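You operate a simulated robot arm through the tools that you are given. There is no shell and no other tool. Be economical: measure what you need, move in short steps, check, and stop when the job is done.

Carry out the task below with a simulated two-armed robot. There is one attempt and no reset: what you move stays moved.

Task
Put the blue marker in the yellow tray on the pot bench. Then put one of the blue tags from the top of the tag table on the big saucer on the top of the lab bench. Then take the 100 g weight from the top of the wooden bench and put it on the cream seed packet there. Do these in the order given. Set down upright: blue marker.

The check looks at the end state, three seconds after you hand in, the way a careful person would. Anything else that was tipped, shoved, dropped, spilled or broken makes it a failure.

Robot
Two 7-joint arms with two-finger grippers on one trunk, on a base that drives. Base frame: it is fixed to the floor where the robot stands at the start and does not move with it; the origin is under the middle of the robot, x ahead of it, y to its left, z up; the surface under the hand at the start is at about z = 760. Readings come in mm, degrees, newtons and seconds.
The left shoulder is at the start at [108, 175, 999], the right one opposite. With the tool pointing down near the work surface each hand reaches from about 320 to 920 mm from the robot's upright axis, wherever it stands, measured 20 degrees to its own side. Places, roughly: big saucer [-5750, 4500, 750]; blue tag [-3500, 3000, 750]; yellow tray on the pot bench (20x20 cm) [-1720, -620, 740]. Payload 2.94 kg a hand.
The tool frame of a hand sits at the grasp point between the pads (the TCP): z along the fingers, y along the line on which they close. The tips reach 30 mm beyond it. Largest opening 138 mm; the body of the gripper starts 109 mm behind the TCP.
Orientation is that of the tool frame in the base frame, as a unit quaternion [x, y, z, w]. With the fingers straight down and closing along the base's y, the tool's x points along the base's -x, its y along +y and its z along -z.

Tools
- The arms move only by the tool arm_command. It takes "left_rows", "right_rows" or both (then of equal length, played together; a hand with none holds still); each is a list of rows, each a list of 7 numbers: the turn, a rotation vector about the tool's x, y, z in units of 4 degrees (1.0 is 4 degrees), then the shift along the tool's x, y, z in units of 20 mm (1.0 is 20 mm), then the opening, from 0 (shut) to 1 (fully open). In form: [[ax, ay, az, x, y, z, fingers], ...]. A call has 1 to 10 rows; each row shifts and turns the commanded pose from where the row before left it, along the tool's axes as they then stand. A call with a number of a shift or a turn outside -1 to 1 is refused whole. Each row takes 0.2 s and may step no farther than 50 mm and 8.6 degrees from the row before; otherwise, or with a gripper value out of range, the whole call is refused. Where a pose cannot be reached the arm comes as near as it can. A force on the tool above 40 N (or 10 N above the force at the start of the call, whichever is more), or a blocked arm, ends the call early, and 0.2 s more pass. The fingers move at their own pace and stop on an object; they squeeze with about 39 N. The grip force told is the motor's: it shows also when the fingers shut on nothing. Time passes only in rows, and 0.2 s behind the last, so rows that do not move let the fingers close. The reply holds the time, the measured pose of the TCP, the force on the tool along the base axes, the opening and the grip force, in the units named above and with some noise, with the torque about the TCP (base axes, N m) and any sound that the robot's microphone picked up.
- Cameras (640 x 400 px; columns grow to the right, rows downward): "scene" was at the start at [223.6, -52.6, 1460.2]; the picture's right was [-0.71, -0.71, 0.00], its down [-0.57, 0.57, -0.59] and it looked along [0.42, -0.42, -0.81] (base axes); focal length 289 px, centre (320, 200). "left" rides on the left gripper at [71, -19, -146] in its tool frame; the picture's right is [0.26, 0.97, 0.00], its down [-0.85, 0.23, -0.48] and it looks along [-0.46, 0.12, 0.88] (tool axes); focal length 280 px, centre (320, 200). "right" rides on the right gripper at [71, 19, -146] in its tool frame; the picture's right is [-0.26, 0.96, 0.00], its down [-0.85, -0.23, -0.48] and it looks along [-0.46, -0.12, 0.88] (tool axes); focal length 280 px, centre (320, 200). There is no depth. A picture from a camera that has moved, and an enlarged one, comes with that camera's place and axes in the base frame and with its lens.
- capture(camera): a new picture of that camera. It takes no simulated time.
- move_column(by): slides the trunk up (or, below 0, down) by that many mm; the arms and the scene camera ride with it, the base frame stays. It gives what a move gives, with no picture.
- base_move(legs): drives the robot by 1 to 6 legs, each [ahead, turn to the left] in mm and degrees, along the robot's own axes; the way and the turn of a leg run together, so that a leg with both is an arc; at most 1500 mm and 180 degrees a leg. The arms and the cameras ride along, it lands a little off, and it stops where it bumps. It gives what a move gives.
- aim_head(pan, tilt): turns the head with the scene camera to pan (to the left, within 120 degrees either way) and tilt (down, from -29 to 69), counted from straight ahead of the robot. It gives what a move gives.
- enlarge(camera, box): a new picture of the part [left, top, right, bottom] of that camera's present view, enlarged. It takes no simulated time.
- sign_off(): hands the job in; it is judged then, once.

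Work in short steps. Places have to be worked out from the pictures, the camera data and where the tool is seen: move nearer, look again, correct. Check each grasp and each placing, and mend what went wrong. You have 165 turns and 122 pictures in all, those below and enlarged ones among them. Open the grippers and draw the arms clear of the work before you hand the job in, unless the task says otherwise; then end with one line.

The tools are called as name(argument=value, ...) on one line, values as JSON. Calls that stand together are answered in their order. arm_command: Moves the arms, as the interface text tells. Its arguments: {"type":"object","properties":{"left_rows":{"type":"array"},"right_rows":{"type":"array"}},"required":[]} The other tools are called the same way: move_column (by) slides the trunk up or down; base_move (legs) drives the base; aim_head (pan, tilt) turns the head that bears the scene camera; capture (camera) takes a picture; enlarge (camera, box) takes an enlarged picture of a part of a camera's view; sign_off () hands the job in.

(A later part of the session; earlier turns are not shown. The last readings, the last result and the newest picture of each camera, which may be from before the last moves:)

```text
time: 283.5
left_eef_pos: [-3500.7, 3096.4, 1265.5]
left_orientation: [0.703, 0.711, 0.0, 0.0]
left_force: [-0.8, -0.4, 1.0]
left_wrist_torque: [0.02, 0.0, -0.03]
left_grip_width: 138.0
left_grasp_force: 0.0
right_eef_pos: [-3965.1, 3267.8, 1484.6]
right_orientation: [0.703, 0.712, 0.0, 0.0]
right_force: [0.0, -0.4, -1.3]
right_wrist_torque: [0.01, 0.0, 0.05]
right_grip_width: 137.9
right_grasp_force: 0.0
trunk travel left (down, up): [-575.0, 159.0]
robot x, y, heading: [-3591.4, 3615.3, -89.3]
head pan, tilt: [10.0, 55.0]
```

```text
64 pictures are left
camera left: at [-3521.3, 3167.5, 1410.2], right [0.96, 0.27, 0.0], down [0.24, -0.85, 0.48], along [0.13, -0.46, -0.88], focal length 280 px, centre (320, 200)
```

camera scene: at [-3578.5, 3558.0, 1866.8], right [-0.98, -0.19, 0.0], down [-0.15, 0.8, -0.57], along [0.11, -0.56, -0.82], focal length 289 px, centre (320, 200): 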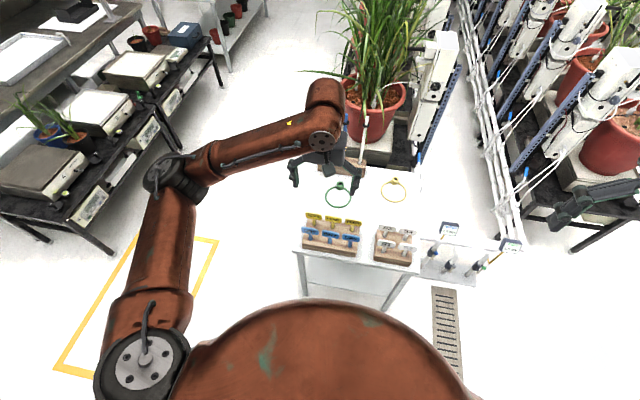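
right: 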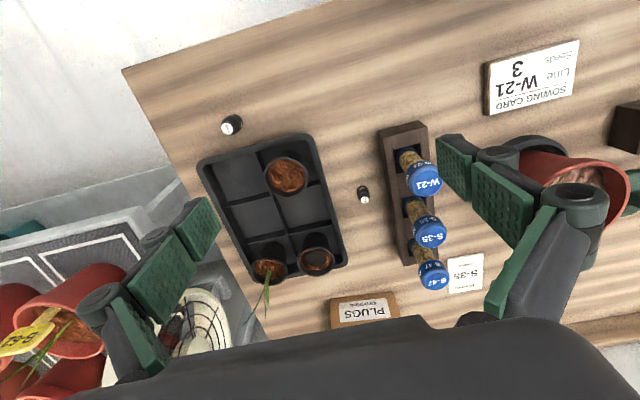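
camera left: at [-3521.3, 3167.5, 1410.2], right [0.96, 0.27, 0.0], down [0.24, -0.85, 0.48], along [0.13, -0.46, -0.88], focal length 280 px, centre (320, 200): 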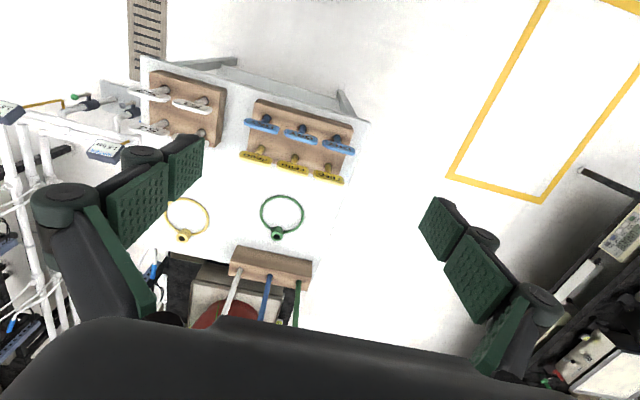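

Heads face the robot (wide along x, thin along y), stems in block; the east blue tag is at about (-3437, 3008). I'll grip its head across the thickness, so I lower the trunk and turn the left hand 90° about the vertical.

move_column(by=-250)

arm_command(left_rows=[[0, 0, 1, 0, 0, 0, 0.6], [0, 0, 1, 0, 0, 0, 0.6], [0, 0, 1, 0, 0, 0, 0.6], [0, 0, 1, 0, 0, 0, 0.6], [0, 0, 1, 0, 0, 0, 0.6], [0, 0, 1, 0, 0, 0, 0.6], [0, 0, 1, 0, 0, 0, 0.6], [0, 0, 1, 0, 0, 0, 0.6], [0, 0, 1, 0, 0, 0, 0.6], [0, 0, 1, 0, 0, 0, 0.6]])

arm_command(left_rows=[[0, 0, 1, 0, 0, 0, 0.6], [0, 0, 1, 0, 0, 0, 0.6], [0, 0, 1, 0, 0, 0, 0.6], [0, 0, 1, 0, 0, 0, 0.6], [0, 0, 1, 0, 0, 0, 0.6], [0, 0, 1, 0, 0, 0, 0.6], [0, 0, 1, 0, 0, 0, 0.6], [0, 0, 1, 0, 0, 0, 0.6], [0, 0, 1, 0, 0, 0, 0.6], [0, 0, 1, 0, 0, 0, 0.6]])

arm_command(left_rows=[[0, 0, 1, 0, 0, 0, 0.6], [0, 0, 1, 0, 0, 0, 0.6], [0, 0, 0.4, 0, 0, 0, 0.6], [0, 0, 0, 0, 0, 0, 0.6]])

capture(camera="left")

```text
time: 286.1
left_eef_pos: [-3500.9, 3097.2, 1015.0]
left_orientation: [0.703, 0.712, 0.0, 0.0]
left_force: [0.1, -0.9, -0.1]
left_wrist_torque: [-0.01, 0.0, -0.01]
left_grip_width: 137.8
left_grasp_force: 0.2
right_eef_pos: [-3964.9, 3268.6, 1235.2]
right_orientation: [0.703, 0.711, 0.0, 0.001]
right_force: [0.5, 0.5, -0.1]
right_wrist_torque: [-0.01, -0.01, 0.01]
right_grip_width: 138.1
right_grasp_force: 0.0
trunk travel left (down, up): [-325.0, 409.0]
robot x, y, heading: [-3589.4, 3618.2, -89.5]
head pan, tilt: [10.0, 55.0]
```

```text
time: 288.3
left_eef_pos: [-3500.2, 3095.1, 1014.7]
left_orientation: [0.904, 0.428, 0.0, 0.0]
left_force: [0.5, -0.4, 0.7]
left_wrist_torque: [0.01, 0.04, -0.01]
left_grip_width: 82.9
left_grasp_force: 0.1
right_eef_pos: [-3965.6, 3268.0, 1235.2]
right_orientation: [0.703, 0.711, 0.001, 0.001]
right_force: [0.2, 0.1, 0.0]
right_wrist_torque: [-0.02, 0.01, -0.01]
right_grip_width: 138.6
right_grasp_force: 0.1
trunk travel left (down, up): [-325.0, 409.0]
robot x, y, heading: [-3588.5, 3615.5, -89.3]
head pan, tilt: [10.0, 55.0]
```

```text
time: 290.5
left_eef_pos: [-3500.6, 3096.7, 1015.0]
left_orientation: [0.996, 0.092, 0.0, 0.0]
left_force: [0.5, 0.2, 0.5]
left_wrist_torque: [0.01, 0.0, -0.04]
left_grip_width: 82.7
left_grasp_force: 0.0
right_eef_pos: [-3966.0, 3266.8, 1234.8]
right_orientation: [0.703, 0.712, 0.001, 0.001]
right_force: [0.0, 0.1, -0.4]
right_wrist_torque: [-0.01, -0.03, 0.0]
right_grip_width: 137.9
right_grasp_force: 0.0
trunk travel left (down, up): [-325.0, 409.0]
robot x, y, heading: [-3590.9, 3614.6, -89.3]
head pan, tilt: [10.0, 55.0]
```

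```text
time: 291.5
left_eef_pos: [-3499.7, 3095.5, 1014.1]
left_orientation: [1.0, 0.009, -0.001, 0.0]
left_force: [-0.7, -0.3, 0.2]
left_wrist_torque: [0.0, -0.03, 0.01]
left_grip_width: 82.5
left_grasp_force: 0.1
right_eef_pos: [-3964.9, 3267.7, 1235.5]
right_orientation: [0.703, 0.711, 0.001, 0.001]
right_force: [0.5, 0.1, -0.3]
right_wrist_torque: [0.02, 0.01, -0.02]
right_grip_width: 137.9
right_grasp_force: 0.1
trunk travel left (down, up): [-325.0, 409.0]
robot x, y, heading: [-3588.2, 3614.8, -89.2]
head pan, tilt: [10.0, 55.0]
```

```text
63 pictures are left
camera left: at [-3430.9, 3117.3, 1160.0], right [0.28, -0.96, 0.0], down [-0.84, -0.25, 0.48], along [-0.46, -0.13, -0.88], focal length 280 px, centre (320, 200)
```

left: 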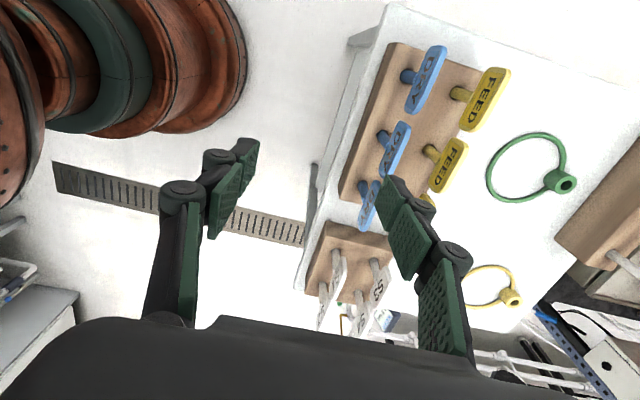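

East DRY tag: stem at ≈(-3432, 3010), head centre z≈855. Move above it and check.

arm_command(left_rows=[[0, 0, 0, 0.7, 0.85, 0, 0.45], [0, 0, 0, 0.7, 0.85, 0, 0.45], [0, 0, 0, 0.7, 0.85, 0, 0.45], [0, 0, 0, 0.7, 0.85, 0.5, 0.45], [0, 0, 0, 0.7, 0.85, 1, 0.45], [0, 0, 0, 0, 0, 0.7, 0.45], [0, 0, 0, 0, 0, 0, 0.45]])

capture(camera="left")

```text
time: 293.1
left_eef_pos: [-3428.9, 3012.1, 970.9]
left_orientation: [1.0, 0.01, 0.0, 0.0]
left_force: [0.0, 0.5, -0.3]
left_wrist_torque: [0.0, -0.01, 0.01]
left_grip_width: 62.1
left_grasp_force: 0.1
right_eef_pos: [-3966.1, 3267.6, 1234.1]
right_orientation: [0.702, 0.712, 0.001, 0.001]
right_force: [0.5, 0.3, -0.3]
right_wrist_torque: [0.0, -0.04, -0.05]
right_grip_width: 138.0
right_grasp_force: 0.1
trunk travel left (down, up): [-325.0, 409.0]
robot x, y, heading: [-3591.3, 3618.3, -89.5]
head pan, tilt: [10.0, 55.0]
```

```text
62 pictures are left
camera left: at [-3359.3, 3033.8, 1115.7], right [0.28, -0.96, 0.0], down [-0.84, -0.25, 0.48], along [-0.46, -0.13, -0.88], focal length 280 px, centre (320, 200)
```

left: 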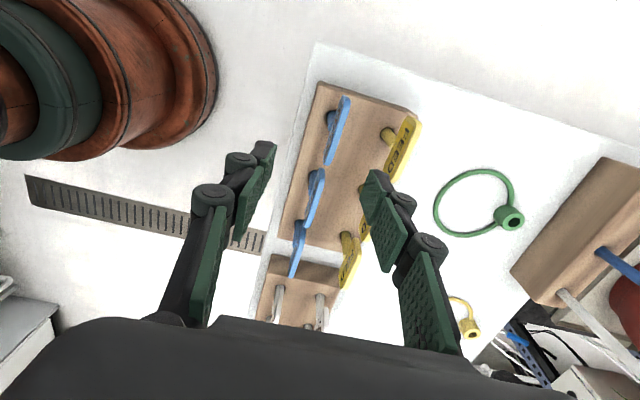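

Head centre estimate ≈(-3421, 3003). Adjust and descend to about z=900 to check from the scene camera too.

arm_command(left_rows=[[0, 0, 0, 0.35, 0.4, 1, 0.45], [0, 0, 0, 0, 0, 1, 0.45], [0, 0, 0, 0, 0, 1, 0.45], [0, 0, 0, 0, 0, 0.3, 0.45], [0, 0, 0, 0, 0, 0, 0.45]])

enlarge(camera="left", box=[200, 60, 460, 280])

aim_head(pan=14, tilt=55)

enlarge(camera="scene", box=[250, 150, 430, 280])

```text
time: 294.3
left_eef_pos: [-3421.8, 3004.0, 904.4]
left_orientation: [1.0, 0.011, 0.0, 0.0]
left_force: [0.4, 0.5, -0.3]
left_wrist_torque: [-0.03, 0.02, -0.02]
left_grip_width: 62.1
left_grasp_force: 0.2
right_eef_pos: [-3965.1, 3267.6, 1235.4]
right_orientation: [0.702, 0.712, 0.0, 0.001]
right_force: [0.1, 0.0, -0.6]
right_wrist_torque: [-0.01, -0.04, 0.0]
right_grip_width: 137.9
right_grasp_force: 0.1
trunk travel left (down, up): [-325.0, 409.0]
robot x, y, heading: [-3591.4, 3614.4, -89.3]
head pan, tilt: [10.0, 55.0]
```

```text
1.82 times, centred on (330, 170) of left
camera zoom: at [-3352.0, 3025.8, 1049.6], right [0.28, -0.96, 0.0], down [-0.84, -0.25, 0.48], along [-0.46, -0.13, -0.88], focal length 510 px, centre (302, 254)
```

zoom: 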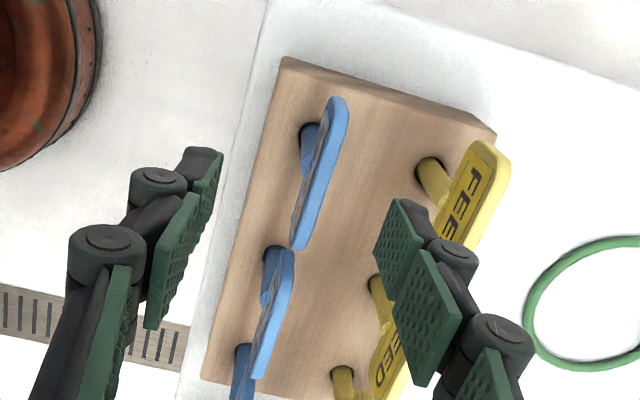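

```text
time: 294.9
left_eef_pos: [-3420.4, 3005.7, 905.6]
left_orientation: [1.0, 0.01, 0.0, 0.0]
left_force: [-0.3, -0.5, -0.3]
left_wrist_torque: [-0.02, -0.01, 0.01]
left_grip_width: 62.2
left_grasp_force: 0.0
right_eef_pos: [-3964.3, 3268.0, 1234.4]
right_orientation: [0.703, 0.711, 0.0, 0.001]
right_force: [0.1, -0.8, 0.0]
right_wrist_torque: [0.0, 0.03, -0.01]
right_grip_width: 137.9
right_grasp_force: 0.1
trunk travel left (down, up): [-325.0, 409.0]
robot x, y, heading: [-3586.5, 3616.5, -89.4]
head pan, tilt: [14.0, 55.0]
```

```text
3.08 times, centred on (340, 215) of scene
camera zoom: at [-3572.8, 3483.8, 1616.4], right [-0.97, -0.25, 0.0], down [-0.21, 0.79, -0.57], along [0.15, -0.55, -0.82], focal length 890 px, centre (258, 154)
```

zoom: 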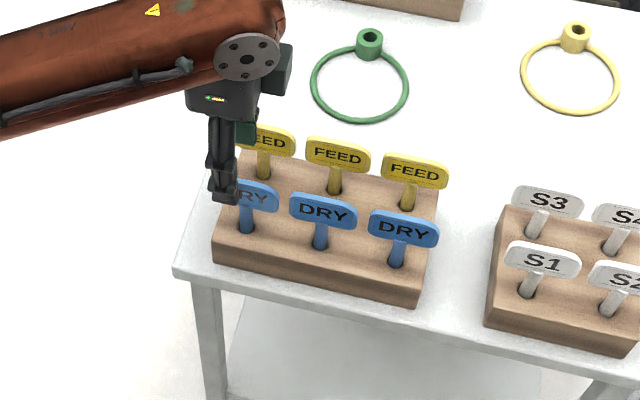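

Triangulation gives the head centre at ≈(-3430, 2998, 820). Correct, descend to z≈826, close.

arm_command(left_rows=[[0, 0, 0, -0.45, 0.35, 0.3, 0.36], [0, 0, 0, 0, 0, 0.7, 0.36], [0, 0, 0, 0, 0, 1, 0.36], [0, 0, 0, 0, 0, 0.7, 0.36], [0, 0, 0, 0, 0, 0, 0.36]])

enlarge(camera="left", box=[200, 60, 460, 280])

enlarge(camera="scene", box=[280, 160, 370, 250])

```text
time: 296.1
left_eef_pos: [-3430.5, 2997.0, 851.5]
left_orientation: [1.0, 0.01, 0.0, 0.0]
left_force: [-0.7, 0.0, 0.1]
left_wrist_torque: [0.0, 0.03, 0.04]
left_grip_width: 49.7
left_grasp_force: 0.0
right_eef_pos: [-3964.7, 3267.7, 1234.9]
right_orientation: [0.703, 0.711, 0.001, 0.0]
right_force: [1.1, 0.0, 0.0]
right_wrist_torque: [-0.02, 0.0, -0.01]
right_grip_width: 138.1
right_grasp_force: 0.1
trunk travel left (down, up): [-325.0, 409.0]
robot x, y, heading: [-3590.7, 3616.8, -89.8]
head pan, tilt: [14.0, 55.0]
```

```text
1.82 times, centred on (330, 170) of left
camera zoom: at [-3361.2, 3019.0, 996.2], right [0.28, -0.96, 0.0], down [-0.84, -0.25, 0.48], along [-0.46, -0.13, -0.88], focal length 510 px, centre (302, 254)
```

zoom: 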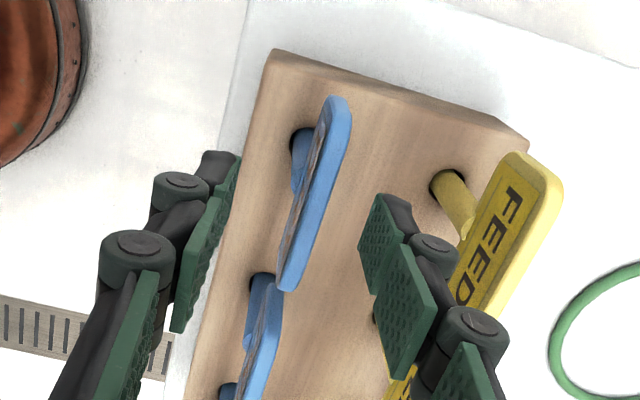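

```text
4.44 times, centred on (325, 205) of scene
camera zoom: at [-3573.0, 3483.7, 1616.4], right [-0.97, -0.25, 0.0], down [-0.21, 0.79, -0.57], along [0.15, -0.55, -0.82], focal length 1285 px, centre (298, 178)
```

zoom: 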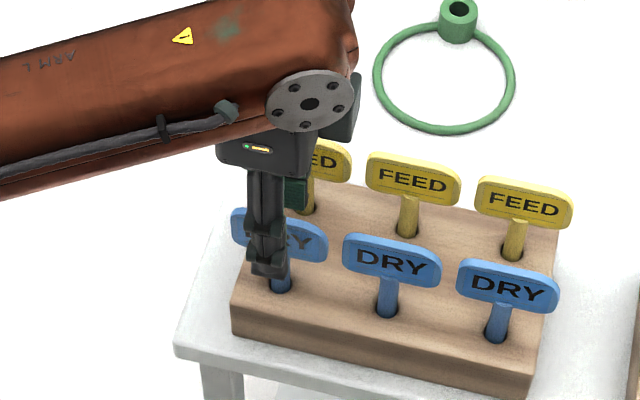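

Fingers straddle the head properly. Lower 25 mm, nudge 3 mm forward, and close.

arm_command(left_rows=[[0, 0, 0, -0.15, 0.15, 0.6, 0.36], [0, 0, 0, 0, 0, 0.6, 0.36], [0, 0, 0, 0, 0, 0, 0], [0, 0, 0, 0, 0, 0, 0], [0, 0, 0, 0, 0, 0, 0], [0, 0, 0, 0, 0, 0, 0], [0, 0, 0, 0, 0, 0, 0], [0, 0, 0, 0, 0, 0, 0]])

enlarge(camera="left", box=[200, 60, 460, 280])

```text
time: 297.9
left_eef_pos: [-3434.2, 2993.5, 826.9]
left_orientation: [1.0, 0.01, 0.0, 0.0]
left_force: [0.1, 0.8, 3.2]
left_wrist_torque: [0.09, -0.05, 0.01]
left_grip_width: 10.1
left_grasp_force: 37.7
right_eef_pos: [-3965.7, 3267.6, 1235.1]
right_orientation: [0.703, 0.711, 0.001, 0.0]
right_force: [0.4, -0.4, 0.1]
right_wrist_torque: [0.01, 0.0, 0.02]
right_grip_width: 138.2
right_grasp_force: 0.1
trunk travel left (down, up): [-325.0, 409.0]
robot x, y, heading: [-3587.9, 3612.5, -89.5]
head pan, tilt: [14.0, 55.0]
```

```text
1.82 times, centred on (330, 170) of left
camera zoom: at [-3364.3, 3015.8, 972.2], right [0.28, -0.96, 0.0], down [-0.84, -0.25, 0.48], along [-0.46, -0.13, -0.88], focal length 510 px, centre (302, 254)
```

zoom: 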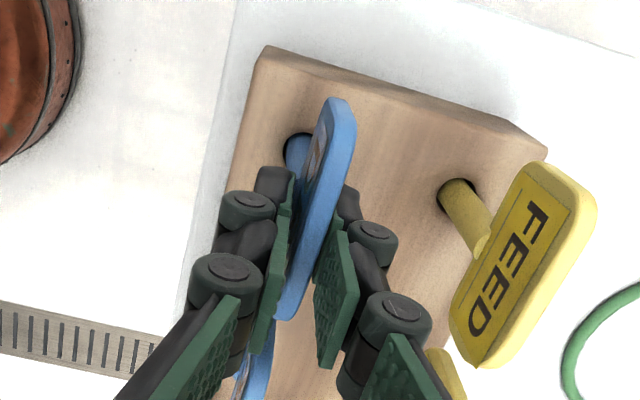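

Gripped (10 mm, 38 N). Lift slowly straight up.

arm_command(left_rows=[[0, 0, 0, 0, 0, 0, 0], [0, 0, 0, 0, 0, -0.3, 0], [0, 0, 0, 0, 0, -0.4, 0], [0, 0, 0, 0, 0, -0.5, 0], [0, 0, 0, 0, 0, -0.6, 0], [0, 0, 0, 0, 0, -0.7, 0], [0, 0, 0, 0, 0, -0.8, 0], [0, 0, 0, 0, 0, -1, 0], [0, 0, 0, 0, 0, -1, 0], [0, 0, 0, 0, 0, -1, 0]])

enlarge(camera="scene", box=[250, 130, 400, 250])

```text
time: 300.1
left_eef_pos: [-3434.2, 2996.2, 952.5]
left_orientation: [1.0, 0.009, 0.001, 0.0]
left_force: [-0.3, 0.2, 0.4]
left_wrist_torque: [-0.02, 0.03, 0.0]
left_grip_width: 5.9
left_grasp_force: 34.1
right_eef_pos: [-3965.0, 3267.2, 1234.8]
right_orientation: [0.702, 0.712, 0.0, 0.001]
right_force: [0.1, -0.1, -0.3]
right_wrist_torque: [0.0, -0.01, -0.01]
right_grip_width: 138.2
right_grasp_force: 0.0
trunk travel left (down, up): [-325.0, 409.0]
robot x, y, heading: [-3590.4, 3614.5, -89.2]
head pan, tilt: [14.0, 55.0]
```

```text
3.33 times, centred on (325, 190) of scene
camera zoom: at [-3573.0, 3484.0, 1616.4], right [-0.97, -0.25, 0.0], down [-0.21, 0.79, -0.57], along [0.15, -0.55, -0.82], focal length 964 px, centre (303, 233)
```

zoom: 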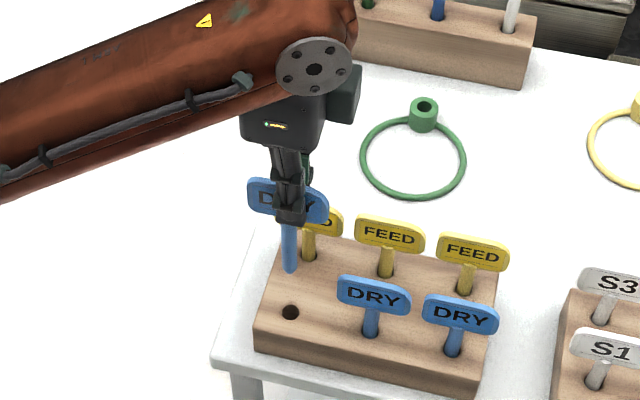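

Tag is out of the block and held. Check it from the wrist, raise the trunk and head to the lab bench.

move_column(by=250)

capture(camera="left")

base_move(legs=[[0, -90], [1500, 0], [500, 0], [0, -90]])

```text
time: 302.7
left_eef_pos: [-3433.7, 2995.1, 1202.2]
left_orientation: [1.0, 0.01, 0.0, 0.0]
left_force: [0.0, 0.0, -1.0]
left_wrist_torque: [0.04, 0.01, -0.04]
left_grip_width: 5.9
left_grasp_force: 34.1
right_eef_pos: [-3964.1, 3266.2, 1485.3]
right_orientation: [0.703, 0.712, 0.0, 0.0]
right_force: [0.1, 0.1, 0.5]
right_wrist_torque: [0.0, -0.03, 0.0]
right_grip_width: 137.7
right_grasp_force: 0.0
trunk travel left (down, up): [-575.0, 159.0]
robot x, y, heading: [-3588.2, 3612.6, -89.3]
head pan, tilt: [14.0, 55.0]
```

```text
55 pictures are left
camera left: at [-3364.1, 3015.5, 1347.8], right [0.28, -0.96, 0.0], down [-0.84, -0.25, 0.48], along [-0.46, -0.13, -0.88], focal length 280 px, centre (320, 200)
```

left: 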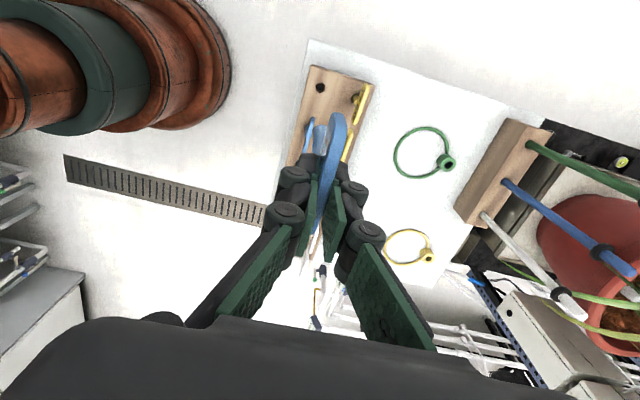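

```text
time: 320.4
left_eef_pos: [-5771.1, 4188.8, 1203.5]
left_orientation: [-0.014, 1.0, 0.001, 0.0]
left_force: [-0.1, 0.9, -1.1]
left_wrist_torque: [-0.06, -0.03, 0.03]
left_grip_width: 6.3
left_grasp_force: 34.0
right_eef_pos: [-5237.4, 3922.1, 1485.9]
right_orientation: [0.715, -0.7, -0.001, 0.0]
right_force: [-0.2, -1.0, 0.0]
right_wrist_torque: [0.01, 0.04, -0.01]
right_grip_width: 137.8
right_grasp_force: 0.0
trunk travel left (down, up): [-575.0, 159.0]
robot x, y, heading: [-5609.4, 3567.3, 91.2]
head pan, tilt: [14.0, 55.0]
```

Now look at the saucer with both cameras.

aim_head(pan=-5, tilt=42)

capture(camera="scene")

capture(camera="right")

```text
time: 321.2
left_eef_pos: [-5770.4, 4188.6, 1202.9]
left_orientation: [-0.014, 1.0, 0.0, -0.001]
left_force: [-0.1, -0.2, -0.5]
left_wrist_torque: [-0.01, -0.02, 0.0]
left_grip_width: 5.9
left_grasp_force: 33.8
right_eef_pos: [-5236.3, 3920.8, 1485.8]
right_orientation: [0.714, -0.7, 0.0, 0.0]
right_force: [-0.4, -0.5, 0.2]
right_wrist_torque: [-0.03, 0.0, -0.01]
right_grip_width: 137.9
right_grasp_force: 0.1
trunk travel left (down, up): [-575.0, 159.0]
robot x, y, heading: [-5610.5, 3569.0, 91.2]
head pan, tilt: [-5.0, 42.0]
```

```text
54 pictures are left
camera scene: at [-5602.9, 3639.3, 1884.4], right [1.0, -0.06, 0.0], down [-0.04, -0.67, -0.74], along [0.05, 0.74, -0.67], focal length 289 px, centre (320, 200)
```

scene: 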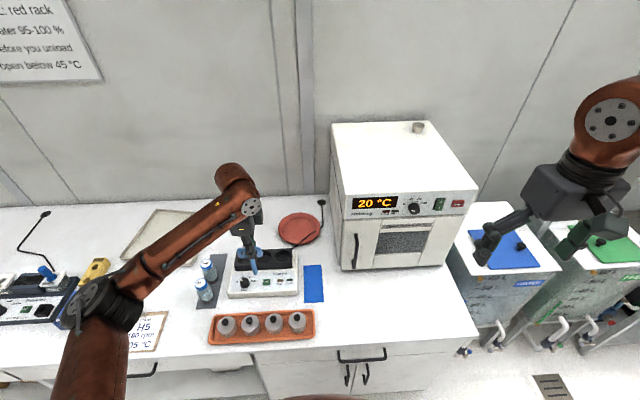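

```text
53 pictures are left
camera right: at [-5253.5, 3849.3, 1630.9], right [-0.97, 0.24, 0.0], down [0.21, 0.85, 0.48], along [0.11, 0.46, -0.88], focal length 280 px, centre (320, 200)
```

right: 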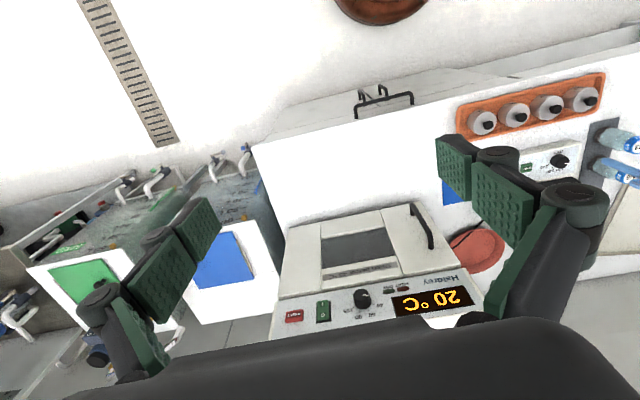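

Zoom in on the saucer to see the wire crossing it.

enlarge(camera="scene", box=[220, 180, 360, 310])

```text
3.08 times, centred on (290, 245) of scene
camera zoom: at [-5602.9, 3639.3, 1884.4], right [1.0, -0.06, 0.0], down [-0.04, -0.67, -0.74], along [0.05, 0.74, -0.67], focal length 890 px, centre (412, 62)
```

zoom: 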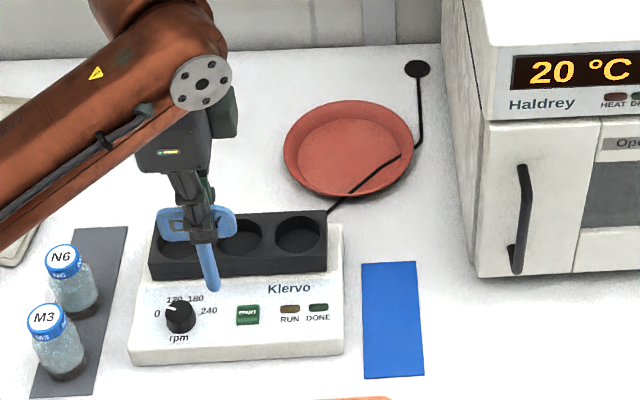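

The wire only crosses the saucer's front-right. Bench top is ≈865 high and the saucer centre ≈(-5634, 4550). Drive closer, keeping the hand high.

base_move(legs=[[190, 0]])

arm_command(left_rows=[[0, 0, 0, -0.7, 0.5, 0, 0], [0, 0, 0, -0.7, 0.5, 0, 0], [0, 0, 0, -0.7, 0.5, 0, 0], [0, 0, 0, -0.7, 0.5, 0, 0], [0, 0, 0, -0.7, 0.5, 0, 0], [0, 0, 0, -0.7, 0.5, 0, 0], [0, 0, 0, -0.7, 0.5, 0, 0], [0, 0, 0, -0.7, 0.5, 0, 0], [0, 0, 0, -0.7, 0.5, 0, 0], [0, 0, 0, -0.7, 0.5, 0, 0]])

capture(camera="left")

capture(camera="scene")

```text
time: 322.8
left_eef_pos: [-5775.3, 4375.6, 1205.1]
left_orientation: [-0.014, 1.0, 0.002, 0.001]
left_force: [0.4, -0.1, -1.6]
left_wrist_torque: [0.06, 0.04, -0.02]
left_grip_width: 6.1
left_grasp_force: 33.8
right_eef_pos: [-5241.0, 4106.5, 1486.9]
right_orientation: [0.715, -0.699, -0.001, -0.001]
right_force: [1.2, -0.3, 0.3]
right_wrist_torque: [0.09, -0.03, 0.01]
right_grip_width: 138.2
right_grasp_force: 0.0
trunk travel left (down, up): [-575.0, 159.0]
robot x, y, heading: [-5612.3, 3761.4, 91.5]
head pan, tilt: [-5.0, 42.0]
```

```text
time: 325.0
left_eef_pos: [-5636.3, 4484.6, 1203.5]
left_orientation: [-0.013, 1.0, 0.001, -0.002]
left_force: [1.0, -0.2, -0.2]
left_wrist_torque: [0.02, 0.0, -0.02]
left_grip_width: 5.9
left_grasp_force: 33.7
right_eef_pos: [-5239.8, 4113.0, 1484.6]
right_orientation: [0.715, -0.699, -0.001, 0.0]
right_force: [0.1, -0.6, 0.5]
right_wrist_torque: [0.03, 0.01, 0.01]
right_grip_width: 137.9
right_grasp_force: 0.1
trunk travel left (down, up): [-575.0, 159.0]
robot x, y, heading: [-5611.9, 3758.1, 91.3]
head pan, tilt: [-5.0, 42.0]
```

```text
51 pictures are left
camera left: at [-5706.4, 4463.4, 1348.6], right [-0.29, 0.96, 0.0], down [0.84, 0.25, 0.47], along [0.45, 0.14, -0.88], focal length 280 px, centre (320, 200)
```

left: 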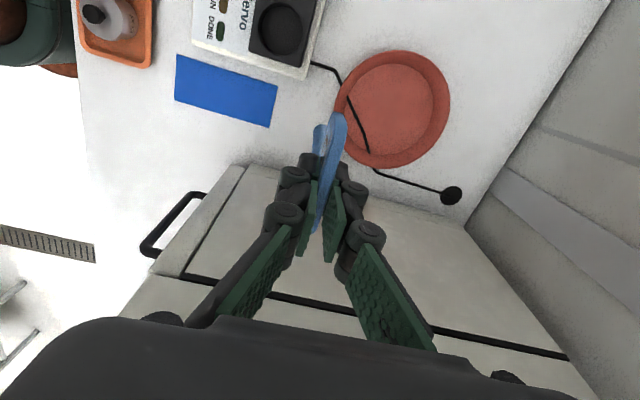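

```text
50 pictures are left
camera scene: at [-5604.4, 3830.3, 1884.5], right [1.0, -0.07, 0.0], down [-0.04, -0.67, -0.74], along [0.05, 0.74, -0.67], focal length 289 px, centre (320, 200)
```

scene: 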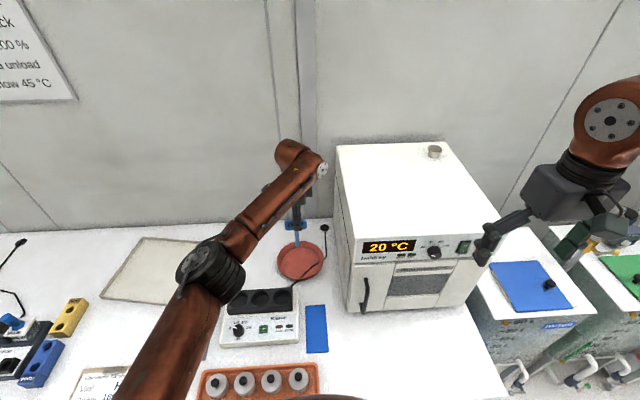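

Need the bench height more precisely: lower the trunk 180 mm (tag tip will still be ≈918) and use the parallax.

move_column(by=-180)

capture(camera="left")

```text
time: 327.0
left_eef_pos: [-5637.6, 4483.0, 1023.4]
left_orientation: [-0.014, 1.0, 0.0, -0.001]
left_force: [-0.8, -0.6, -0.8]
left_wrist_torque: [0.01, -0.03, -0.01]
left_grip_width: 6.0
left_grasp_force: 33.2
right_eef_pos: [-5240.7, 4111.6, 1306.4]
right_orientation: [0.715, -0.699, -0.001, -0.001]
right_force: [0.7, -0.5, -0.2]
right_wrist_torque: [-0.01, -0.02, 0.0]
right_grip_width: 138.0
right_grasp_force: 0.0
trunk travel left (down, up): [-395.0, 339.0]
robot x, y, heading: [-5614.1, 3760.8, 91.5]
head pan, tilt: [-5.0, 42.0]
```

```text
49 pictures are left
camera left: at [-5708.5, 4462.2, 1169.0], right [-0.29, 0.96, 0.0], down [0.84, 0.25, 0.48], along [0.46, 0.14, -0.88], focal length 280 px, centre (320, 200)
```

left: 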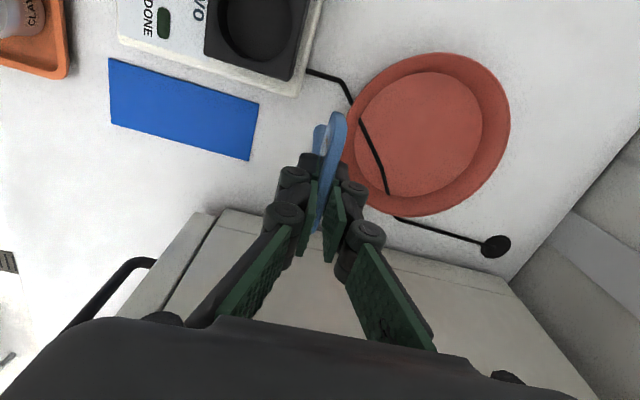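

Parallax gives saucer centre ≈(-5650, 4634), rim z≈785 (bench ≈770). Go 70 mm closer, then tilt the hand 40° so the stem points forward-down.

base_move(legs=[[70, 0]])

arm_command(left_rows=[[-1, 0, 0, 0, 0, 0, 0], [-1, 0, 0, 0, 0, 0, 0], [-1, 0, 0, 0, 0, 0, 0], [-1, 0, 0, 0, 0, 0, 0], [-1, 0, 0, 0, 0, 0, 0], [-1, 0, 0, 0, 0, 0, 0], [-1, 0, 0, 0, 0, 0, 0], [-1, 0, 0, 0, 0, 0, 0], [-1, 0, 0, 0, 0, 0, 0], [-1, 0, 0, 0, 0, 0, 0]])

capture(camera="scene")

```text
time: 328.2
left_eef_pos: [-5639.6, 4535.3, 1023.9]
left_orientation: [-0.015, 1.0, -0.001, 0.001]
left_force: [0.1, -0.3, -0.1]
left_wrist_torque: [0.06, -0.03, -0.02]
left_grip_width: 5.9
left_grasp_force: 33.2
right_eef_pos: [-5242.9, 4162.6, 1306.4]
right_orientation: [0.714, -0.7, -0.002, 0.0]
right_force: [-0.3, -1.4, 0.6]
right_wrist_torque: [0.11, 0.01, 0.04]
right_grip_width: 138.1
right_grasp_force: 0.0
trunk travel left (down, up): [-395.0, 339.0]
robot x, y, heading: [-5616.4, 3817.2, 91.4]
head pan, tilt: [-5.0, 42.0]
stopped in leg 1: the robot was blocked; the commanded pose is now the measured one
```

```text
time: 330.4
left_eef_pos: [-5640.3, 4536.0, 1020.6]
left_orientation: [-0.014, 0.94, 0.341, -0.005]
left_force: [0.4, 0.0, -0.3]
left_wrist_torque: [-0.02, -0.05, 0.01]
left_grip_width: 6.4
left_grasp_force: 33.5
right_eef_pos: [-5241.5, 4165.9, 1303.8]
right_orientation: [0.715, -0.699, 0.0, 0.001]
right_force: [0.1, 0.2, -0.8]
right_wrist_torque: [0.03, 0.01, -0.02]
right_grip_width: 138.2
right_grasp_force: 0.0
trunk travel left (down, up): [-395.0, 339.0]
robot x, y, heading: [-5614.2, 3811.4, 91.2]
head pan, tilt: [-5.0, 42.0]
```

```text
48 pictures are left
camera scene: at [-5608.8, 3925.2, 1704.7], right [1.0, -0.06, 0.0], down [-0.04, -0.67, -0.74], along [0.05, 0.74, -0.67], focal length 289 px, centre (320, 200)
```

scene: 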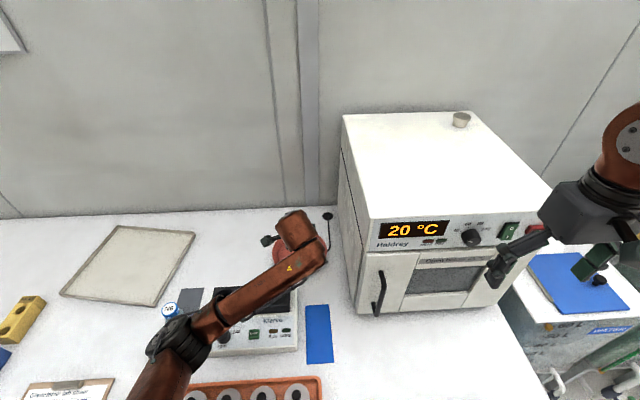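

The base touched the bench edge; back off 10 mm, then move the tilted hand forward over the saucer.

base_move(legs=[[-10, 0]])

arm_command(left_rows=[[0, 0, 0, 0.2, 0.81, 0.68, 0], [0, 0, 0, 0.2, 0.81, 0.68, 0], [0, 0, 0, 0.2, 0.81, 0.68, 0], [0, 0, 0, 0.2, 0.81, 0.68, 0], [0, 0, 0, 0.2, 0.81, 0.68, 0], [0, 0, 0, 0, 0, 0, 0]])

capture(camera="left")

```text
time: 331.1
left_eef_pos: [-5640.2, 4526.9, 1020.0]
left_orientation: [-0.015, 0.94, 0.34, -0.006]
left_force: [0.9, -0.3, 0.2]
left_wrist_torque: [0.05, 0.01, 0.02]
left_grip_width: 6.2
left_grasp_force: 33.4
right_eef_pos: [-5240.5, 4157.0, 1304.1]
right_orientation: [0.715, -0.699, 0.0, 0.001]
right_force: [-0.3, 0.5, 0.6]
right_wrist_torque: [0.0, 0.02, 0.01]
right_grip_width: 137.7
right_grasp_force: 0.1
trunk travel left (down, up): [-395.0, 339.0]
robot x, y, heading: [-5612.9, 3806.5, 91.2]
head pan, tilt: [-5.0, 42.0]
```

```text
time: 332.5
left_eef_pos: [-5662.0, 4632.6, 1022.2]
left_orientation: [-0.014, 0.94, 0.341, -0.006]
left_force: [-0.1, 0.6, -0.4]
left_wrist_torque: [0.0, 0.04, -0.02]
left_grip_width: 6.0
left_grasp_force: 33.9
right_eef_pos: [-5242.5, 4156.9, 1305.1]
right_orientation: [0.715, -0.699, 0.0, 0.001]
right_force: [0.6, -0.4, -0.4]
right_wrist_torque: [0.0, 0.01, 0.0]
right_grip_width: 138.1
right_grasp_force: 0.1
trunk travel left (down, up): [-395.0, 339.0]
robot x, y, heading: [-5612.8, 3807.5, 91.1]
head pan, tilt: [-5.0, 42.0]
```

```text
47 pictures are left
camera left: at [-5730.8, 4522.6, 1120.6], right [-0.28, 0.73, 0.62], down [0.85, -0.1, 0.51], along [0.44, 0.67, -0.6], focal length 280 px, centre (320, 200)
```

left: 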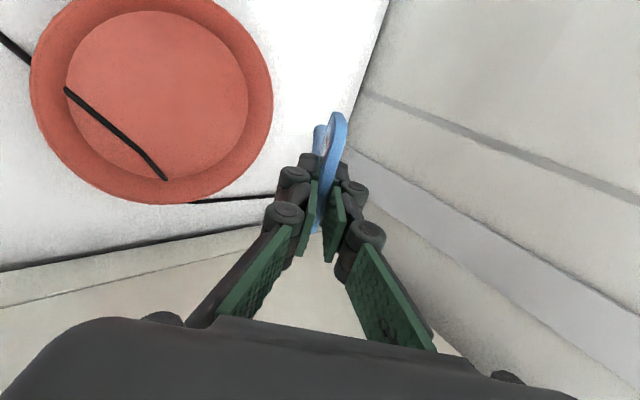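

Saucer centre refined to ≈(-5648, 4610). Shift back ~14 mm and lower the trunk 135 mm.

arm_command(left_rows=[[0, 0, 0, -0.2, -0.54, -0.45, 0], [0, 0, 0, 0, 0, 0, 0]])

move_column(by=-135)

capture(camera="left")

capture(camera="scene")

```text
time: 333.1
left_eef_pos: [-5659.0, 4618.5, 1021.8]
left_orientation: [-0.014, 0.94, 0.34, -0.007]
left_force: [0.0, 0.8, 0.0]
left_wrist_torque: [-0.02, 0.04, 0.01]
left_grip_width: 5.8
left_grasp_force: 33.9
right_eef_pos: [-5241.7, 4157.2, 1304.0]
right_orientation: [0.715, -0.699, 0.0, 0.001]
right_force: [0.0, 0.1, -0.4]
right_wrist_torque: [-0.02, 0.02, -0.04]
right_grip_width: 137.9
right_grasp_force: 0.2
trunk travel left (down, up): [-395.0, 339.0]
robot x, y, heading: [-5613.6, 3804.4, 91.0]
head pan, tilt: [-5.0, 42.0]
```

```text
time: 334.7
left_eef_pos: [-5657.3, 4616.1, 893.8]
left_orientation: [-0.014, 0.938, 0.345, -0.005]
left_force: [1.3, -8.1, 26.6]
left_wrist_torque: [1.62, 0.11, -0.02]
left_grip_width: 6.8
left_grasp_force: 34.4
right_eef_pos: [-5240.3, 4152.5, 1172.0]
right_orientation: [0.715, -0.699, -0.002, -0.002]
right_force: [0.3, 0.5, 0.5]
right_wrist_torque: [-0.01, 0.02, 0.01]
right_grip_width: 137.8
right_grasp_force: 0.1
trunk travel left (down, up): [-260.0, 474.0]
robot x, y, heading: [-5612.4, 3804.9, 91.5]
head pan, tilt: [-5.0, 42.0]
```

```text
46 pictures are left
camera left: at [-5726.2, 4505.7, 990.7], right [-0.28, 0.73, 0.63], down [0.85, -0.11, 0.51], along [0.44, 0.68, -0.59], focal length 280 px, centre (320, 200)
```

left: 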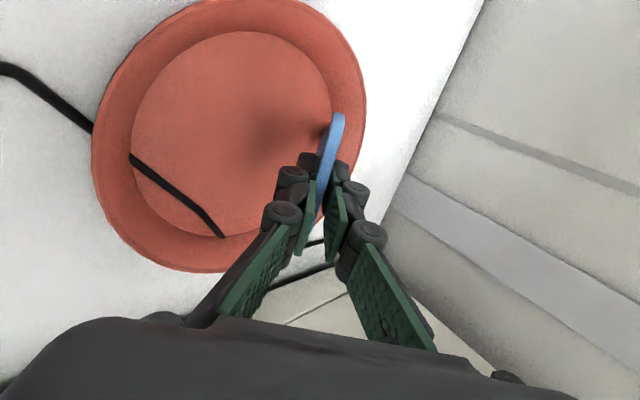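

```text
45 pictures are left
camera scene: at [-5609.8, 3986.2, 1568.4], right [1.0, -0.06, 0.0], down [-0.04, -0.67, -0.75], along [0.05, 0.74, -0.67], focal length 289 px, centre (320, 200)
```

scene: 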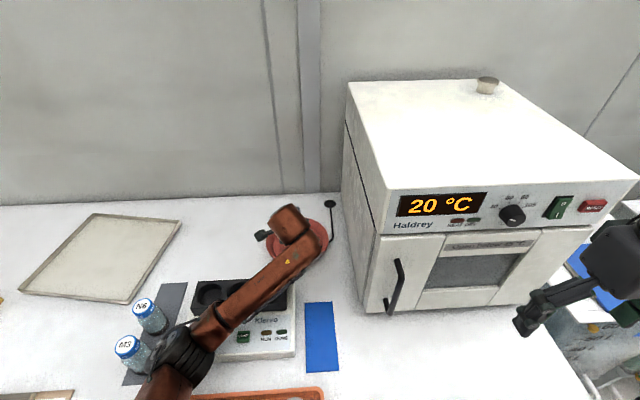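

Contact came at TCP 894, so the saucer floor is ≈805–810. The stem tip is close to the far rim; raise, shift back 22 mm, then lower gently.

move_column(by=25)

arm_command(left_rows=[[0, 0, 0, 0, -0.42, -0.35, 0], [0, 0, 0, 0, -0.42, -0.35, 0], [0, 0, 0, 0, 0, 0, 0]])

enlarge(camera="left", box=[80, 0, 400, 280])

```text
time: 335.4
left_eef_pos: [-5659.2, 4620.0, 907.3]
left_orientation: [-0.015, 0.941, 0.338, -0.008]
left_force: [0.4, 0.4, 0.0]
left_wrist_torque: [-0.03, 0.02, -0.02]
left_grip_width: 5.9
left_grasp_force: 33.7
right_eef_pos: [-5242.3, 4158.5, 1194.2]
right_orientation: [0.715, -0.699, 0.0, 0.002]
right_force: [0.4, 1.0, 0.2]
right_wrist_torque: [-0.06, -0.02, -0.01]
right_grip_width: 138.1
right_grasp_force: 0.0
trunk travel left (down, up): [-285.0, 449.0]
robot x, y, heading: [-5616.6, 3807.1, 91.2]
head pan, tilt: [-5.0, 42.0]
```

```text
time: 336.2
left_eef_pos: [-5658.9, 4597.3, 910.9]
left_orientation: [-0.015, 0.94, 0.34, -0.006]
left_force: [0.0, 0.3, -0.3]
left_wrist_torque: [0.02, -0.02, 0.0]
left_grip_width: 6.0
left_grasp_force: 33.9
right_eef_pos: [-5240.9, 4157.8, 1194.4]
right_orientation: [0.715, -0.699, 0.0, 0.002]
right_force: [0.3, -0.5, 0.7]
right_wrist_torque: [-0.03, 0.0, -0.01]
right_grip_width: 137.7
right_grasp_force: 0.2
trunk travel left (down, up): [-285.0, 449.0]
robot x, y, heading: [-5611.0, 3809.4, 91.3]
head pan, tilt: [-5.0, 42.0]
```

```text
1.43 times, centred on (240, 140) of left
camera zoom: at [-5726.5, 4487.0, 1009.6], right [-0.28, 0.73, 0.62], down [0.85, -0.1, 0.51], along [0.44, 0.67, -0.6], focal length 401 px, centre (434, 286)
```

zoom: 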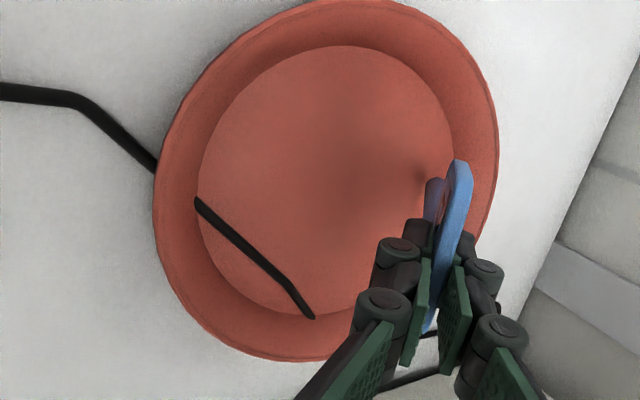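

Good position: tip about 57 mm beyond centre, head will fall about 50 mm on the near side. Lower gently to contact.

move_column(by=-15)

move_column(by=-5)

```text
time: 336.9
left_eef_pos: [-5658.2, 4596.7, 896.7]
left_orientation: [-0.015, 0.939, 0.343, -0.005]
left_force: [1.2, 1.2, 8.3]
left_wrist_torque: [0.78, -0.02, -0.03]
left_grip_width: 5.9
left_grasp_force: 33.9
right_eef_pos: [-5241.7, 4155.2, 1179.3]
right_orientation: [0.714, -0.7, 0.001, 0.001]
right_force: [-0.2, -0.5, -0.4]
right_wrist_torque: [0.0, 0.0, -0.01]
right_grip_width: 138.3
right_grasp_force: 0.1
trunk travel left (down, up): [-270.0, 464.0]
robot x, y, heading: [-5612.8, 3802.8, 91.3]
head pan, tilt: [-5.0, 42.0]
```

```text
time: 337.4
left_eef_pos: [-5657.1, 4594.6, 895.8]
left_orientation: [-0.014, 0.939, 0.343, -0.005]
left_force: [0.3, -5.3, 21.8]
left_wrist_torque: [1.27, 0.14, 0.02]
left_grip_width: 5.7
left_grasp_force: 33.7
right_eef_pos: [-5242.1, 4153.7, 1177.0]
right_orientation: [0.715, -0.699, -0.002, -0.001]
right_force: [0.2, 0.2, 0.2]
right_wrist_torque: [-0.01, 0.01, 0.01]
right_grip_width: 138.0
right_grasp_force: 0.0
trunk travel left (down, up): [-265.0, 469.0]
robot x, y, heading: [-5615.5, 3803.5, 91.2]
head pan, tilt: [-5.0, 42.0]
```

Contact. Relieve 4 mm, open gently and withdraw back along the fingers.

move_column(by=4)

arm_command(left_rows=[[0, 0, 0, 0, 0, 0, 0.1], [0, 0, 0, 0, 0, 0, 0.2], [0, 0, 0, 0, 0, 0, 0.3], [0, 0, 0, 0, 0, 0, 0.3], [0, 0, 0, 0, 0, 0, 0.3]])

capture(camera="left")

```text
time: 337.9
left_eef_pos: [-5657.7, 4595.9, 894.9]
left_orientation: [-0.014, 0.94, 0.342, -0.006]
left_force: [1.0, 0.3, 15.9]
left_wrist_torque: [1.16, -0.02, -0.09]
left_grip_width: 6.0
left_grasp_force: 34.2
right_eef_pos: [-5241.9, 4154.8, 1179.5]
right_orientation: [0.715, -0.699, -0.001, 0.001]
right_force: [-0.2, -0.3, 0.5]
right_wrist_torque: [0.01, -0.04, 0.0]
right_grip_width: 138.0
right_grasp_force: 0.1
trunk travel left (down, up): [-269.0, 465.0]
robot x, y, heading: [-5615.5, 3809.1, 91.5]
head pan, tilt: [-5.0, 42.0]
```

```text
time: 339.1
left_eef_pos: [-5659.5, 4597.2, 894.6]
left_orientation: [-0.015, 0.94, 0.34, -0.006]
left_force: [0.8, -0.7, 0.1]
left_wrist_torque: [0.03, 0.02, 0.02]
left_grip_width: 41.4
left_grasp_force: 0.0
right_eef_pos: [-5241.5, 4156.4, 1178.4]
right_orientation: [0.715, -0.699, 0.0, 0.001]
right_force: [0.1, -0.4, -0.2]
right_wrist_torque: [0.0, 0.01, 0.0]
right_grip_width: 137.8
right_grasp_force: 0.1
trunk travel left (down, up): [-269.0, 465.0]
robot x, y, heading: [-5614.3, 3807.1, 91.3]
head pan, tilt: [-5.0, 42.0]
```

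```text
43 pictures are left
camera left: at [-5726.5, 4487.0, 993.8], right [-0.28, 0.73, 0.62], down [0.85, -0.1, 0.51], along [0.44, 0.67, -0.6], focal length 280 px, centre (320, 200)
```

left: 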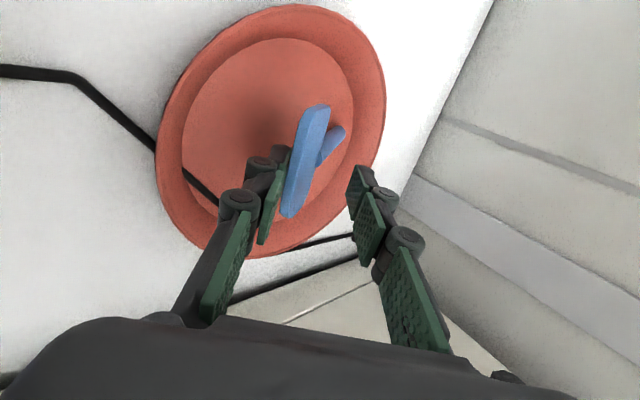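

As expected the tag leans on the lower finger. Withdraw slowly along the finger direction.

arm_command(left_rows=[[0, 0, 0, 0, 0, -0.4, 0.3], [0, 0, 0, 0, 0, -0.4, 0.3], [0, 0, 0, 0, 0, -0.4, 0.3], [0, 0, 0, 0, 0, -0.4, 0.3], [0, 0, 0, 0, 0, -0.4, 0.3], [0, 0, 0, 0, 0, -0.4, 0.3], [0, 0, 0, 0, 0, -0.5, 0.3], [0, 0, 0, 0, 0, -0.5, 0.3], [0, 0, 0, 0, 0, -0.5, 0.3], [0, 0, 0, 0, 0, -0.5, 0.3]])

capture(camera="left")

```text
time: 341.4
left_eef_pos: [-5655.8, 4540.0, 962.7]
left_orientation: [-0.014, 0.94, 0.341, -0.007]
left_force: [-0.6, 0.4, 0.2]
left_wrist_torque: [0.03, 0.04, -0.01]
left_grip_width: 41.1
left_grasp_force: 0.1
right_eef_pos: [-5242.4, 4155.6, 1179.0]
right_orientation: [0.715, -0.699, -0.001, 0.002]
right_force: [0.6, 0.3, -0.4]
right_wrist_torque: [0.03, 0.03, 0.01]
right_grip_width: 137.9
right_grasp_force: 0.1
trunk travel left (down, up): [-269.0, 465.0]
robot x, y, heading: [-5612.8, 3809.8, 91.4]
head pan, tilt: [-5.0, 42.0]
```

```text
42 pictures are left
camera left: at [-5724.8, 4430.4, 1061.5], right [-0.28, 0.73, 0.62], down [0.85, -0.1, 0.51], along [0.44, 0.67, -0.6], focal length 280 px, centre (320, 200)
```

left: 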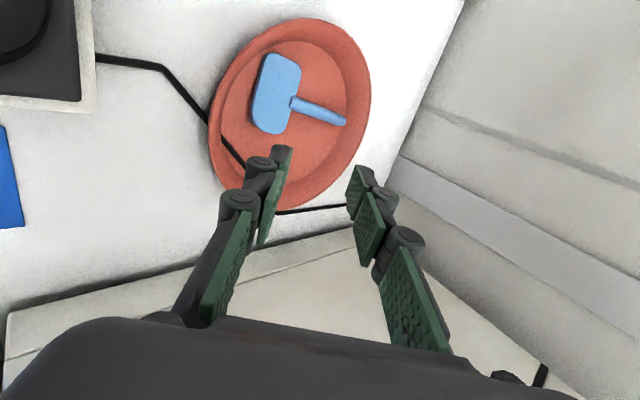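

Tag lies flat inside the saucer. Raise the trunk, then untilt and retract the left arm.

move_column(by=250)

arm_command(left_rows=[[1, 0, 0, 0, -0.5, -0.8, 0.3], [1, 0, 0, 0, -0.5, -0.8, 0.3], [1, 0, 0, 0, -0.5, -0.8, 0.3], [1, 0, 0, 0, -0.5, -0.8, 0.3], [1, 0, 0, 0, -0.5, -0.8, 0.3], [1, 0, 0, 0, -0.5, -0.8, 0.3], [1, 0, 0, 0, -0.8, -0.5, 0.3], [1, 0, 0, 0, -0.8, -0.5, 0.3], [1, 0, 0, 0, -0.8, -0.5, 0.3], [1, 0, 0, 0, -0.8, -0.5, 0.3]])

arm_command(left_rows=[[0, 0, -1, 0.4, -0.5, 0, 0.3], [0, 0, -1, 0.4, -0.5, 0, 0.3], [0, 0, -1, 0.4, -0.5, 0, 0.3], [0, 0, -1, 0.4, -0.5, 0, 0.3], [0, 0, -1, 0.4, -0.5, 0, 0.3], [0, 0, -1, 0, 0, 0, 0.3], [0, 0, -1, 0, 0, 0, 0.3], [0, 0, -1, 0, 0, 0, 0.3], [0, 0, -1, 0, 0, 0, 0.3], [0, 0, -1, 0, 0, 0, 0.3]])

arm_command(left_rows=[[0, 0, -1, 0, 0, 0, 0.3], [0, 0, -1, 0, 0, 0, 0.3], [0, 0, -1, 0, 0, 0, 0.3], [0, 0, -1, 0, 0, 0, 0.3], [0, 0, -1, 0, 0, 0, 0.3], [0, 0, -1, 0, 0, 0, 0.3], [0, 0, -1, 0, 0, 0, 0.3], [0, 0, -1, 0, 0, 0, 0.3], [0, 0, -1, 0, 0, 0, 0.3], [0, 0, -1, 0, 0, 0, 0.3]])

capture(camera="scene")

```text
time: 343.9
left_eef_pos: [-5656.6, 4540.3, 1212.0]
left_orientation: [-0.014, 0.94, 0.34, -0.007]
left_force: [0.2, 0.0, 0.0]
left_wrist_torque: [0.0, -0.01, 0.0]
left_grip_width: 41.5
left_grasp_force: 0.0
right_eef_pos: [-5241.9, 4157.3, 1428.3]
right_orientation: [0.715, -0.699, 0.0, 0.001]
right_force: [0.1, -0.1, -0.6]
right_wrist_torque: [-0.01, 0.0, -0.02]
right_grip_width: 137.9
right_grasp_force: 0.1
trunk travel left (down, up): [-519.0, 215.0]
robot x, y, heading: [-5613.7, 3803.0, 91.2]
head pan, tilt: [-5.0, 42.0]
```

```text
time: 346.1
left_eef_pos: [-5651.1, 4370.7, 1294.0]
left_orientation: [-0.015, 1.0, -0.002, 0.0]
left_force: [0.1, 0.7, -0.1]
left_wrist_torque: [-0.01, 0.0, 0.0]
left_grip_width: 41.4
left_grasp_force: 0.0
right_eef_pos: [-5242.2, 4156.1, 1428.5]
right_orientation: [0.715, -0.699, 0.0, 0.001]
right_force: [-0.3, -0.1, -1.1]
right_wrist_torque: [0.04, 0.02, 0.05]
right_grip_width: 138.0
right_grasp_force: 0.1
trunk travel left (down, up): [-519.0, 215.0]
robot x, y, heading: [-5613.9, 3805.2, 91.5]
head pan, tilt: [-5.0, 42.0]
```

```text
time: 348.3
left_eef_pos: [-5682.1, 4316.6, 1293.2]
left_orientation: [-0.357, 0.934, -0.001, 0.0]
left_force: [-0.6, 0.1, 0.3]
left_wrist_torque: [0.04, -0.04, -0.02]
left_grip_width: 41.3
left_grasp_force: 0.2
right_eef_pos: [-5241.9, 4156.8, 1428.2]
right_orientation: [0.715, -0.699, 0.0, 0.001]
right_force: [-0.7, 0.5, -0.1]
right_wrist_torque: [0.02, 0.01, 0.01]
right_grip_width: 137.8
right_grasp_force: 0.1
trunk travel left (down, up): [-519.0, 215.0]
robot x, y, heading: [-5609.0, 3805.0, 91.3]
head pan, tilt: [-5.0, 42.0]
```

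```text
time: 350.5
left_eef_pos: [-5682.2, 4316.6, 1293.8]
left_orientation: [-0.655, 0.755, -0.001, -0.001]
left_force: [0.7, -0.1, -0.5]
left_wrist_torque: [-0.01, -0.01, 0.02]
left_grip_width: 41.4
left_grasp_force: 0.0
right_eef_pos: [-5241.1, 4157.2, 1429.3]
right_orientation: [0.715, -0.699, 0.0, 0.001]
right_force: [0.0, 0.1, -0.2]
right_wrist_torque: [0.03, 0.03, -0.03]
right_grip_width: 137.8
right_grasp_force: 0.0
trunk travel left (down, up): [-519.0, 215.0]
robot x, y, heading: [-5612.5, 3802.7, 91.3]
head pan, tilt: [-5.0, 42.0]
```

```text
41 pictures are left
camera scene: at [-5607.8, 3881.2, 1828.5], right [1.0, -0.06, 0.0], down [-0.04, -0.67, -0.74], along [0.05, 0.74, -0.67], focal length 289 px, centre (320, 200)
```

scene: 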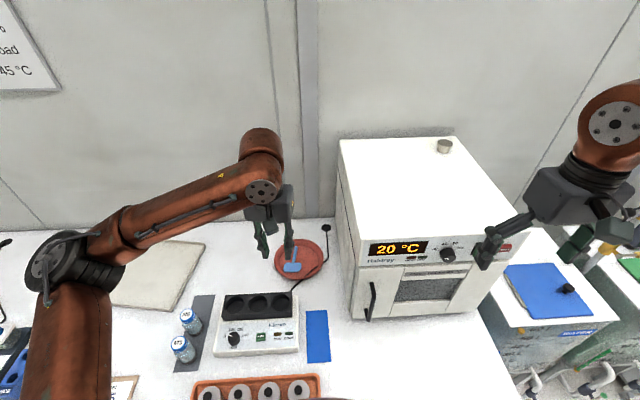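

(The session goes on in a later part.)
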